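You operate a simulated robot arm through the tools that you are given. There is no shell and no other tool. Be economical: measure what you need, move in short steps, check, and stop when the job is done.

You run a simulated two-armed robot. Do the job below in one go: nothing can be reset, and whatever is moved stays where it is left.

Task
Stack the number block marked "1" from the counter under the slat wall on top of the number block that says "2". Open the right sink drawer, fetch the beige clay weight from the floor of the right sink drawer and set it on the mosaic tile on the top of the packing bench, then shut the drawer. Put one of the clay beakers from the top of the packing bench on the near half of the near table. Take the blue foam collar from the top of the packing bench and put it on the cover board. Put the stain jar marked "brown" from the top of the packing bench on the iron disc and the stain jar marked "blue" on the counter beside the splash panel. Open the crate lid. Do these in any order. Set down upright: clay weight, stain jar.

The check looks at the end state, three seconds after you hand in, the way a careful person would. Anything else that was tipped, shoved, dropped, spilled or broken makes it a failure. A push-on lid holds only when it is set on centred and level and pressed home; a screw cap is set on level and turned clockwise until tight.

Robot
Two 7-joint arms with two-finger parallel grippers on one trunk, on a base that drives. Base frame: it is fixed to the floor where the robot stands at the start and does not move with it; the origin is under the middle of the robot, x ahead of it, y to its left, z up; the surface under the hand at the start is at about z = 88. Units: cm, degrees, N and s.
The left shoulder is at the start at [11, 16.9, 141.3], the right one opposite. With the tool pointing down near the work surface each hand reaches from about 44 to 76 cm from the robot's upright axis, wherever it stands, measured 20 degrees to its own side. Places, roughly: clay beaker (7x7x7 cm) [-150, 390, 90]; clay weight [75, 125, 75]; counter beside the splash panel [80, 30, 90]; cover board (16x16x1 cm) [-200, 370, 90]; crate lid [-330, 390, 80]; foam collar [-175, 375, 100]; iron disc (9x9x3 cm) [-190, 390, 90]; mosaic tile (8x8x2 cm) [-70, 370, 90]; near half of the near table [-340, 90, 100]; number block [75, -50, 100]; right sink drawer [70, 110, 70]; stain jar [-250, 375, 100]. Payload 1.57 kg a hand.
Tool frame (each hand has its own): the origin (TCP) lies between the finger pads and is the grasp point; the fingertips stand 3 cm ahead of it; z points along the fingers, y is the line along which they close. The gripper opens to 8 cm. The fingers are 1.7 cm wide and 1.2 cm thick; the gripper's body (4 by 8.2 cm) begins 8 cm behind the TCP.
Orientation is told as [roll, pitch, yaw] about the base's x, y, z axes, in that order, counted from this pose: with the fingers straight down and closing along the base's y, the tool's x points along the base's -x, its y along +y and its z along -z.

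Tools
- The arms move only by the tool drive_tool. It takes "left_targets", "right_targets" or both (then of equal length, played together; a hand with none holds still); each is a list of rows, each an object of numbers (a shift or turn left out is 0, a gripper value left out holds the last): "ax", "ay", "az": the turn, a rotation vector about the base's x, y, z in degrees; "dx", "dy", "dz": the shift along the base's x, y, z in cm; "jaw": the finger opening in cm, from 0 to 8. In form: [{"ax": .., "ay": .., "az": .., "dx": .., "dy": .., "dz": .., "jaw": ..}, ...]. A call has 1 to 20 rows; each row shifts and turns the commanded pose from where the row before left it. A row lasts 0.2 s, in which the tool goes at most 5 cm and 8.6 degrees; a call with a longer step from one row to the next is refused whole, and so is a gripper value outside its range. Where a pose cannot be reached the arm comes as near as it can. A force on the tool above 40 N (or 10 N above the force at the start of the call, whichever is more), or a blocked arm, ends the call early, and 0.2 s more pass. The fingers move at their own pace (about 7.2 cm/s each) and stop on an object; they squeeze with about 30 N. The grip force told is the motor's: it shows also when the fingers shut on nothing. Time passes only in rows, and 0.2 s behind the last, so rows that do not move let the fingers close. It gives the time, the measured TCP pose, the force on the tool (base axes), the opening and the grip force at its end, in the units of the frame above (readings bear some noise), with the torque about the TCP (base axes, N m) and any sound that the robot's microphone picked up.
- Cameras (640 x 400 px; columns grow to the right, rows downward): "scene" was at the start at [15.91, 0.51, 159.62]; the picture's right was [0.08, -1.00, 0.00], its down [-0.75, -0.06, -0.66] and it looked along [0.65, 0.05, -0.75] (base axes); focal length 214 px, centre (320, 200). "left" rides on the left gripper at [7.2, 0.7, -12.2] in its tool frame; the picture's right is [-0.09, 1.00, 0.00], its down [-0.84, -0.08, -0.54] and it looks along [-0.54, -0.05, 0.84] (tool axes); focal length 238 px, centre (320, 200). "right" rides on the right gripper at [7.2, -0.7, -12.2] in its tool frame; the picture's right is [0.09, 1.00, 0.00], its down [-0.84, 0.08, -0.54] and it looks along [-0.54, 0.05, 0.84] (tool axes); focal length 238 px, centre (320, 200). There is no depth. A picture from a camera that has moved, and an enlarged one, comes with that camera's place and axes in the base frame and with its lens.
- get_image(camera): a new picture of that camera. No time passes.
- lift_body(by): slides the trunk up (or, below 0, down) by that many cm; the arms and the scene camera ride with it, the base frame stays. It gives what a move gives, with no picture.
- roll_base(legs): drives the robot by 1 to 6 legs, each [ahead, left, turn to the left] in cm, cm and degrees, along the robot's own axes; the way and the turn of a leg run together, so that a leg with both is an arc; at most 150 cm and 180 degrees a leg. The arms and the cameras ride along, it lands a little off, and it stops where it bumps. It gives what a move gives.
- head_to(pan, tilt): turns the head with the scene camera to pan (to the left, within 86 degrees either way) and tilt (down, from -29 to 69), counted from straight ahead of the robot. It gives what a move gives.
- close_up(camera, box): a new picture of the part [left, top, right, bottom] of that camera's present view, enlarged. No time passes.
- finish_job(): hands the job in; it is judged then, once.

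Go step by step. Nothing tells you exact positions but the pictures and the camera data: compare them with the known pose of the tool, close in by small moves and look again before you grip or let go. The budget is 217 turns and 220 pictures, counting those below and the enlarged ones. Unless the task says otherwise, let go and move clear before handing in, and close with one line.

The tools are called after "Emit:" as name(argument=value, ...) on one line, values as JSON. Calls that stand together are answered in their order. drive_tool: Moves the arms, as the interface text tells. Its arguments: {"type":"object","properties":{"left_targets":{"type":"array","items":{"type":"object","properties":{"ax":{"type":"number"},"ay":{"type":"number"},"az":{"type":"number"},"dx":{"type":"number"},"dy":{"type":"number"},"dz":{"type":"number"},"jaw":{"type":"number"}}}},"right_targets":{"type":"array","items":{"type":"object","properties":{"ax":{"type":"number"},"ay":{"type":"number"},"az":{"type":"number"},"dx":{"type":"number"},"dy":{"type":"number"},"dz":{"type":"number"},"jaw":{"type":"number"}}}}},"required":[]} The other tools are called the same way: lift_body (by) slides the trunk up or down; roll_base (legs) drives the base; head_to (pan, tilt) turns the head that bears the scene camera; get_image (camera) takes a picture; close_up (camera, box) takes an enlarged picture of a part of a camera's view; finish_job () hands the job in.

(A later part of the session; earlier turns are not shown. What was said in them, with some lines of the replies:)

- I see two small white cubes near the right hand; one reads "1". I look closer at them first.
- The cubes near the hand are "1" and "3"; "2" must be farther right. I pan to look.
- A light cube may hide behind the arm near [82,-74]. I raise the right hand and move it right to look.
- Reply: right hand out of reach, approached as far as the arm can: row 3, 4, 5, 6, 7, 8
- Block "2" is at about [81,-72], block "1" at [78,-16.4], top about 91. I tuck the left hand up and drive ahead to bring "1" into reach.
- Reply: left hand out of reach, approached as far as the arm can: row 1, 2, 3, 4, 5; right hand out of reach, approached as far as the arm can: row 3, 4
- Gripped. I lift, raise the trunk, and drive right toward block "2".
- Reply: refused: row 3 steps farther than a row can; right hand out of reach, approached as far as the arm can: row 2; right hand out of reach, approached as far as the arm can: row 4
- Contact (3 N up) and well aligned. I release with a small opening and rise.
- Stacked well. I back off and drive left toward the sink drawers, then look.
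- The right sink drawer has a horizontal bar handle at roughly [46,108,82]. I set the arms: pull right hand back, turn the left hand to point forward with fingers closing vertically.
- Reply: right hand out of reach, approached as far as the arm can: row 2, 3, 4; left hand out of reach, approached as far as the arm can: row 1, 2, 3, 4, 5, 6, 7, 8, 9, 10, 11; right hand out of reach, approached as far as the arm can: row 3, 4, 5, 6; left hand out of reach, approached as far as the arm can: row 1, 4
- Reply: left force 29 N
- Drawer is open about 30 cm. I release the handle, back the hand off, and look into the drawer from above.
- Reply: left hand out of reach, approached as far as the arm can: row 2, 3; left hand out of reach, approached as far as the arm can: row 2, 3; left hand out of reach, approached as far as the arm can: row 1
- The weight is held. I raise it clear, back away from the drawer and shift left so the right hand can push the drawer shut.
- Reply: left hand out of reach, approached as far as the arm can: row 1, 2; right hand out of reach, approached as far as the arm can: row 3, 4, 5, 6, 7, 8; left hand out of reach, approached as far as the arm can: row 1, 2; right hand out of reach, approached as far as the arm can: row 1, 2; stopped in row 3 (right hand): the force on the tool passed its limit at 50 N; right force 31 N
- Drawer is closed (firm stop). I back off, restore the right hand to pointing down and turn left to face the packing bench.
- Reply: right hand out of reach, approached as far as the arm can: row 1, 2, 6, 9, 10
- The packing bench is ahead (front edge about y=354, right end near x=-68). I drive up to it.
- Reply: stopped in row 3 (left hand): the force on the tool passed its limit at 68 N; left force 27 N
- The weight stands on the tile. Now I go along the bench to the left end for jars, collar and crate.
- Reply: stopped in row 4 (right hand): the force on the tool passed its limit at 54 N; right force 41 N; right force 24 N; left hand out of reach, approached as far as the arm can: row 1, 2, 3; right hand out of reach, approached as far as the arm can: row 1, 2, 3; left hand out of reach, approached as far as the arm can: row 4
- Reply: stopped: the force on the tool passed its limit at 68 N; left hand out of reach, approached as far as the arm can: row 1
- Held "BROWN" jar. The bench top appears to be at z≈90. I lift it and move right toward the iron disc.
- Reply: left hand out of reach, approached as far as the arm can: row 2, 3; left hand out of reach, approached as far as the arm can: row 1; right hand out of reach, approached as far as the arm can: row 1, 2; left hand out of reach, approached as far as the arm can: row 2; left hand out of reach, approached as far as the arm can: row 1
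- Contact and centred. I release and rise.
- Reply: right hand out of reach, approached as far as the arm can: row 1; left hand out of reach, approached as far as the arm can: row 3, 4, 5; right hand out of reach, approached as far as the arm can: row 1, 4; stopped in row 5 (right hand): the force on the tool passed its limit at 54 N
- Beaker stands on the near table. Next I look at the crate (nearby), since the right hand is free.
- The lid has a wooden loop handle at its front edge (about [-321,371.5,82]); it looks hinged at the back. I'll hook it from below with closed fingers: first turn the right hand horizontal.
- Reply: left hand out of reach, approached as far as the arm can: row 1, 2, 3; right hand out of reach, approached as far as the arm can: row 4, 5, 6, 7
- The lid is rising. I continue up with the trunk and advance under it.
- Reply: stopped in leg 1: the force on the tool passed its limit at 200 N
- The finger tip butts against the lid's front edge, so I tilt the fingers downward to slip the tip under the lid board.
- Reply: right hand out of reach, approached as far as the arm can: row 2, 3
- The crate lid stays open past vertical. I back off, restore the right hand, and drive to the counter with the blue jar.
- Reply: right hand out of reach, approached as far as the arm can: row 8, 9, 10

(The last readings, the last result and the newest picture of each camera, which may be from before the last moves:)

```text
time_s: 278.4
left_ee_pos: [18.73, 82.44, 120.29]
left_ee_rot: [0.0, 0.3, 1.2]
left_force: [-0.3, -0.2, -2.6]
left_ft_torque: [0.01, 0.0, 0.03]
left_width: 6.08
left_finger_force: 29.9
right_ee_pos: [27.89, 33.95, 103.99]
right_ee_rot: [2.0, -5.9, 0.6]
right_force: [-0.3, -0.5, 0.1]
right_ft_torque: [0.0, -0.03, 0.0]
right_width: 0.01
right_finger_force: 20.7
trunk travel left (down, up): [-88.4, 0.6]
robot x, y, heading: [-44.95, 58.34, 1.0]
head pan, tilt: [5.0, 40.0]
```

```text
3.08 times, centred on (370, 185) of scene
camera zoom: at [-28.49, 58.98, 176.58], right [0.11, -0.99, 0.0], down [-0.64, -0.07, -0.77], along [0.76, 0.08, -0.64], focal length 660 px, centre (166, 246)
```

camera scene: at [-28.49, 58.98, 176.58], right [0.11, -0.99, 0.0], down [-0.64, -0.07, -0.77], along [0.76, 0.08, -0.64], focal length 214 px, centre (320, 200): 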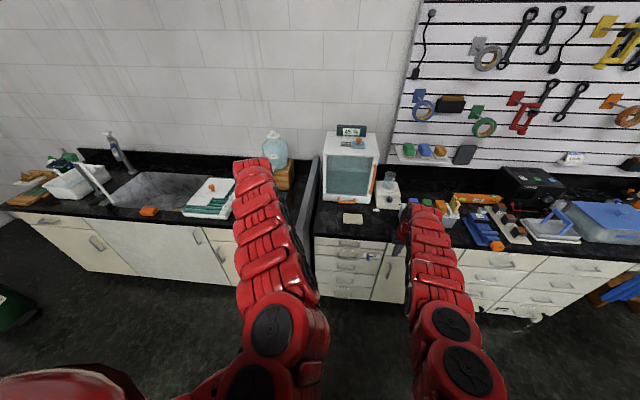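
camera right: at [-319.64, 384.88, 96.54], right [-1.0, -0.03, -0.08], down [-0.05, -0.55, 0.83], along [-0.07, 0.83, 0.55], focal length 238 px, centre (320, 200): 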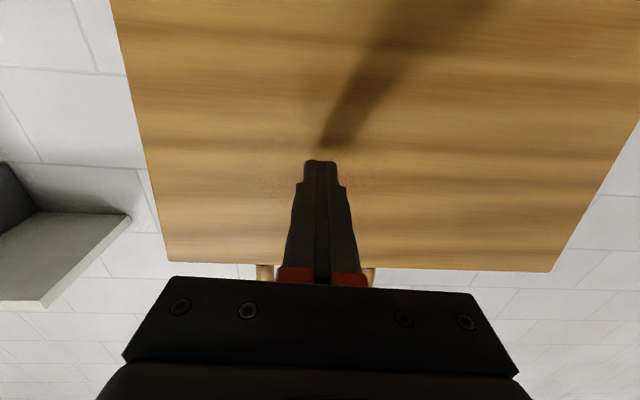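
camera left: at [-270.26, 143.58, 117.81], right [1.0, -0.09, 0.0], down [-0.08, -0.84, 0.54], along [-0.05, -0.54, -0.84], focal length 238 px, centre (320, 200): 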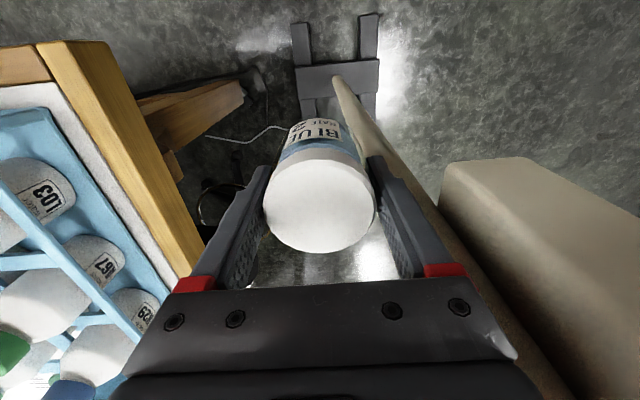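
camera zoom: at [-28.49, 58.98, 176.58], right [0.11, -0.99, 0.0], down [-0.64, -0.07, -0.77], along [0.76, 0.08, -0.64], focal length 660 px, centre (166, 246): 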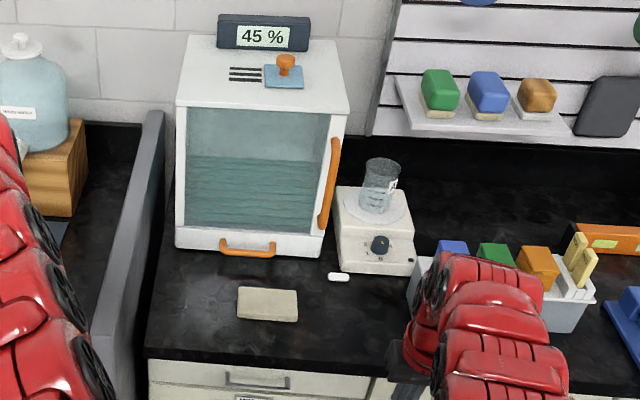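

Emit:
drive_tool(right_targets=[{"dz": 4, "ay": 5.9}, {"dz": 4, "ax": -2}, {"dz": 4}, {"dz": 4}])

Emit:
roll_base(legs=[[0, -46, -1], [36, 0, 0]])

Emit:
get_image(camera="left")

Emit:
get_image(camera="scene")

```text
time_s: 279.4
left_ee_pos: [18.57, 82.63, 120.37]
left_ee_rot: [0.2, 0.3, 1.2]
left_force: [-0.5, 0.6, -2.4]
left_ft_torque: [-0.03, -0.01, 0.01]
left_width: 6.06
left_finger_force: 29.7
right_ee_pos: [26.6, 35.41, 119.17]
right_ee_rot: [0.0, 0.0, 0.6]
right_force: [0.2, -0.5, -0.2]
right_ft_torque: [-0.01, -0.04, -0.01]
right_width: 0.0
right_finger_force: 21.1
right hand out of reach, approached as far as the arm can: row 1
trunk travel left (down, up): [-88.4, 0.6]
robot x, y, heading: [-45.02, 58.07, 1.1]
head pan, tilt: [5.0, 40.0]
```

```text
time_s: 284.1
left_ee_pos: [55.3, 35.54, 120.28]
left_ee_rot: [0.1, 0.3, 0.3]
left_force: [0.3, -0.3, -1.4]
left_ft_torque: [-0.01, 0.0, 0.04]
left_width: 6.08
left_finger_force: 30.1
right_ee_pos: [62.6, -11.72, 119.13]
right_ee_rot: [0.1, 0.0, -0.2]
right_force: [-0.2, -0.4, 0.5]
right_ft_torque: [-0.01, -0.02, 0.03]
right_width: 0.0
right_finger_force: 20.7
trunk travel left (down, up): [-88.4, 0.6]
robot x, y, heading: [-8.66, 12.66, 0.3]
head pan, tilt: [5.0, 40.0]
```

```text
66 pictures are left
camera left: at [48.15, 36.38, 132.72], right [0.09, 1.0, 0.0], down [0.84, -0.07, 0.54], along [0.54, -0.05, -0.84], focal length 238 px, centre (320, 200)
```

left: 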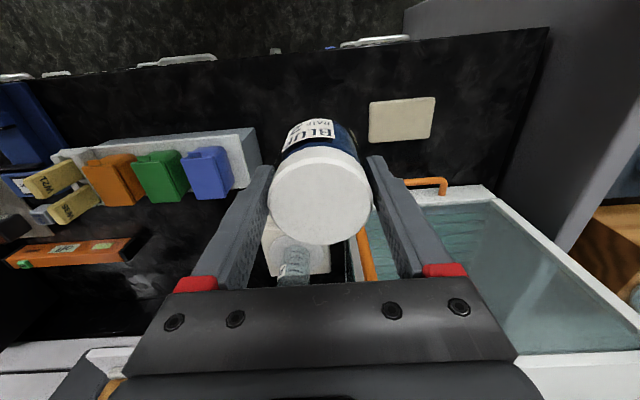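

```text
65 pictures are left
camera scene: at [7.8, 12.99, 176.6], right [0.09, -1.0, 0.0], down [-0.64, -0.06, -0.77], along [0.76, 0.07, -0.64], focal length 214 px, centre (320, 200)
```

scene: 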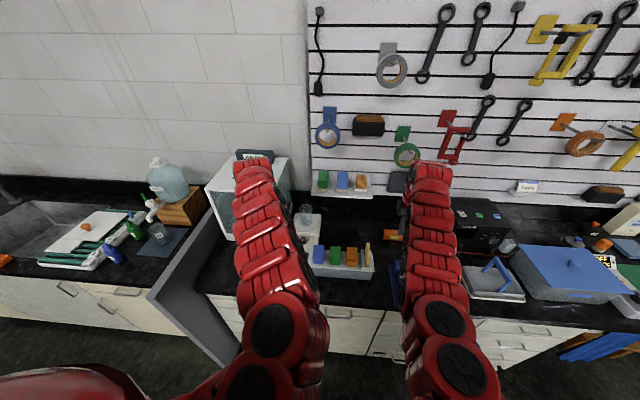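

Emit:
lift_body(by=-10)

Emit:
drive_tool(left_targets=[{"dx": 3.7, "dz": -2, "dy": -0.6}, {"dz": -4}, {"dz": -4}, {"dz": -3}, {}])

Emit:
get_image(camera="left")

```text
time_s: 285.5
left_ee_pos: [55.6, 35.63, 110.37]
left_ee_rot: [0.1, 0.3, 0.3]
left_force: [-0.3, 0.1, -2.2]
left_ft_torque: [0.01, -0.02, -0.02]
left_width: 6.09
left_finger_force: 29.7
right_ee_pos: [62.69, -11.67, 109.09]
right_ee_rot: [0.0, -0.1, -0.3]
right_force: [0.4, -0.1, 0.0]
right_ft_torque: [0.01, -0.01, 0.03]
right_width: 0.0
right_finger_force: 21.7
trunk travel left (down, up): [-78.4, 10.6]
robot x, y, heading: [-8.84, 12.35, -0.1]
head pan, tilt: [5.0, 40.0]
```

```text
time_s: 286.7
left_ee_pos: [59.18, 34.94, 97.25]
left_ee_rot: [0.2, 0.3, 0.3]
left_force: [-0.4, -0.1, -1.7]
left_ft_torque: [0.0, -0.03, -0.01]
left_width: 6.06
left_finger_force: 29.5
right_ee_pos: [62.54, -11.82, 109.15]
right_ee_rot: [0.2, -0.1, -0.3]
right_force: [0.3, 0.6, -0.5]
right_ft_torque: [0.05, -0.02, 0.01]
right_width: 0.0
right_finger_force: 20.3
trunk travel left (down, up): [-78.4, 10.6]
robot x, y, heading: [-8.46, 12.3, 0.2]
head pan, tilt: [5.0, 40.0]
```

```text
64 pictures are left
camera left: at [51.93, 35.74, 109.62], right [0.09, 1.0, 0.0], down [0.84, -0.07, 0.54], along [0.54, -0.05, -0.84], focal length 238 px, centre (320, 200)
```

left: 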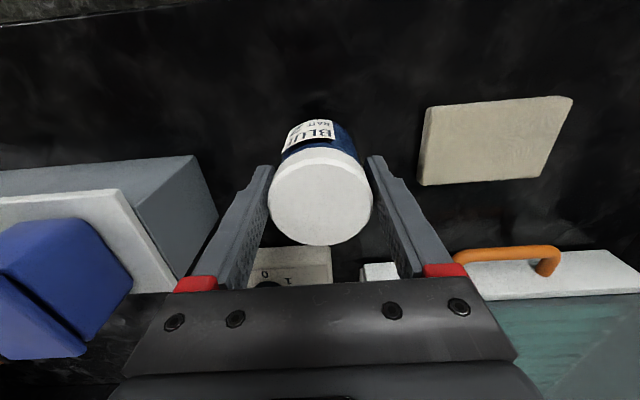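

Emit:
drive_tool(left_targets=[{"dz": -2}, {"dz": -1.5}, {"dz": -0.5}, {"dz": -0.3}, {}])

```text
time_s: 287.9
left_ee_pos: [59.08, 34.96, 93.14]
left_ee_rot: [0.1, 0.1, 0.3]
left_force: [3.2, -0.9, 20.3]
left_ft_torque: [-0.35, -0.13, 0.04]
left_width: 6.07
left_finger_force: 30.5
right_ee_pos: [62.46, -11.78, 109.27]
right_ee_rot: [0.1, -0.1, -0.3]
right_force: [0.2, 0.0, -0.2]
right_ft_torque: [0.03, 0.02, -0.01]
right_width: 0.0
right_finger_force: 21.0
trunk travel left (down, up): [-78.4, 10.6]
robot x, y, heading: [-8.87, 12.56, -0.1]
head pan, tilt: [5.0, 40.0]
```

Contact with the counter. I release and rise.

Emit:
drive_tool(left_targets=[{"dz": 0.2, "jaw": 7.4}, {"jaw": 7.8}, {}, {"dz": 2}, {"dz": 4}, {"dz": 4}])

Emit:
get_image(camera="left")

```text
time_s: 289.3
left_ee_pos: [59.0, 35.08, 103.4]
left_ee_rot: [0.2, 0.3, 0.4]
left_force: [-0.5, 0.3, 0.3]
left_ft_torque: [0.01, -0.03, -0.02]
left_width: 7.78
left_finger_force: 0.0
right_ee_pos: [62.79, -11.74, 109.31]
right_ee_rot: [0.1, 0.1, -0.3]
right_force: [0.2, 0.0, -0.4]
right_ft_torque: [0.03, 0.01, 0.0]
right_width: 0.0
right_finger_force: 21.1
trunk travel left (down, up): [-78.4, 10.6]
robot x, y, heading: [-8.77, 12.33, 0.2]
head pan, tilt: [5.0, 40.0]
```

```text
63 pictures are left
camera left: at [51.78, 35.83, 115.73], right [0.09, 1.0, 0.0], down [0.84, -0.07, 0.54], along [0.54, -0.04, -0.84], focal length 238 px, centre (320, 200)
```

left: 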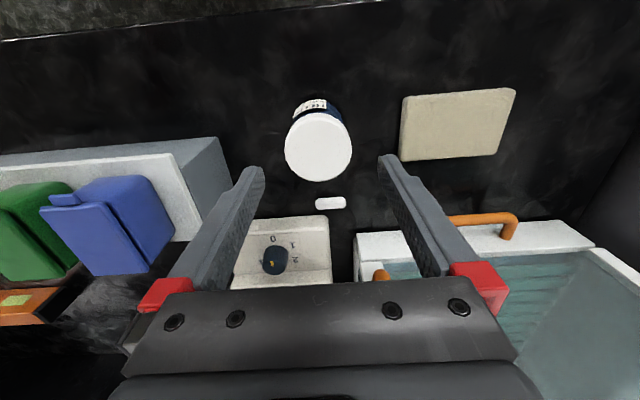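

Jar is standing. I back away and check the stack and the drawer.

Emit:
roll_base(legs=[[-45, 0, 0]])

Emit:
head_to(pan=-25, tilt=30)

Emit:
get_image(camera="scene")

Emit:
head_to(pan=50, tilt=35)

Emit:
get_image(camera="scene")

```text
time_s: 292.0
left_ee_pos: [14.58, 34.98, 103.19]
left_ee_rot: [0.0, 0.3, 0.3]
left_force: [-0.8, 0.4, -0.4]
left_ft_torque: [0.01, -0.02, 0.01]
left_width: 7.79
left_finger_force: 0.2
right_ee_pos: [18.02, -11.78, 109.13]
right_ee_rot: [0.1, 0.1, -0.2]
right_force: [0.0, -0.4, 0.4]
right_ft_torque: [0.0, 0.02, 0.01]
right_width: 0.0
right_finger_force: 21.6
trunk travel left (down, up): [-78.4, 10.6]
robot x, y, heading: [-53.04, 12.36, 0.2]
head pan, tilt: [5.0, 40.0]
```

```text
time_s: 292.9
left_ee_pos: [14.44, 34.96, 103.09]
left_ee_rot: [0.2, 0.3, 0.4]
left_force: [0.3, 0.2, -0.1]
left_ft_torque: [0.02, -0.02, 0.0]
left_width: 7.78
left_finger_force: 0.1
right_ee_pos: [18.11, -11.76, 109.21]
right_ee_rot: [0.1, 0.0, -0.2]
right_force: [0.0, 1.2, 0.7]
right_ft_torque: [0.01, 0.01, 0.02]
right_width: 0.01
right_finger_force: 21.4
trunk travel left (down, up): [-78.4, 10.6]
robot x, y, heading: [-53.06, 12.24, 0.2]
head pan, tilt: [-25.0, 30.0]
```

```text
62 pictures are left
camera scene: at [-36.88, 8.28, 168.11], right [-0.42, -0.91, 0.0], down [-0.45, 0.21, -0.87], along [0.79, -0.36, -0.5], focal length 214 px, centre (320, 200)
```

scene: 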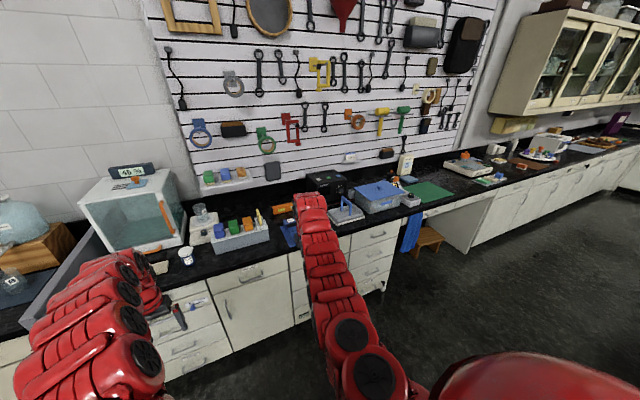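

```text
time_s: 294.4
left_ee_pos: [14.4, 34.99, 103.3]
left_ee_rot: [0.1, 0.4, 0.3]
left_force: [-1.0, -0.1, 0.3]
left_ft_torque: [0.0, 0.0, 0.0]
left_width: 7.8
left_finger_force: 0.1
right_ee_pos: [18.1, -11.65, 108.97]
right_ee_rot: [0.1, 0.0, -0.2]
right_force: [0.1, -0.2, -0.2]
right_ft_torque: [-0.02, 0.02, -0.03]
right_width: 0.0
right_finger_force: 21.2
trunk travel left (down, up): [-78.4, 10.6]
robot x, y, heading: [-53.47, 11.85, 0.1]
head pan, tilt: [50.0, 35.0]
```

```text
61 pictures are left
camera scene: at [-39.52, 18.82, 167.34], right [0.77, -0.64, 0.0], down [-0.37, -0.44, -0.82], along [0.52, 0.63, -0.57], focal length 214 px, centre (320, 200)
```

scene: 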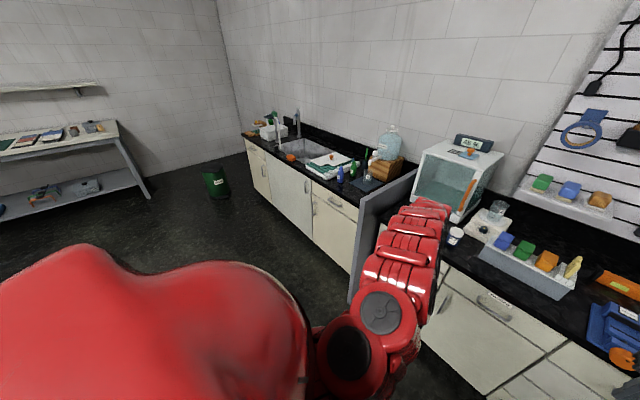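

Emit:
close_up(camera="scene", box=[280, 150, 376, 250])

```text
4.00 times, centred on (328, 200) of scene
camera zoom: at [-39.52, 18.82, 167.34], right [0.77, -0.64, 0.0], down [-0.37, -0.44, -0.82], along [0.52, 0.63, -0.57], focal length 858 px, centre (288, 200)
```

zoom: 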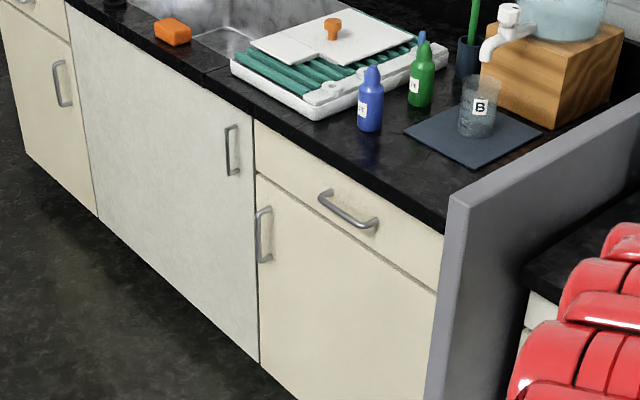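

The drawer front sits flush. Every item was seen in place after it was set down, and both hands are clear, so I hand in.

Emit:
finish_job()

```text
The job is handed in.
```

All the tasks are done and the job is handed in; I saw each item in place after setting it down, but did not recheck the "1" on "2" stack at the end because the blue box hid it.
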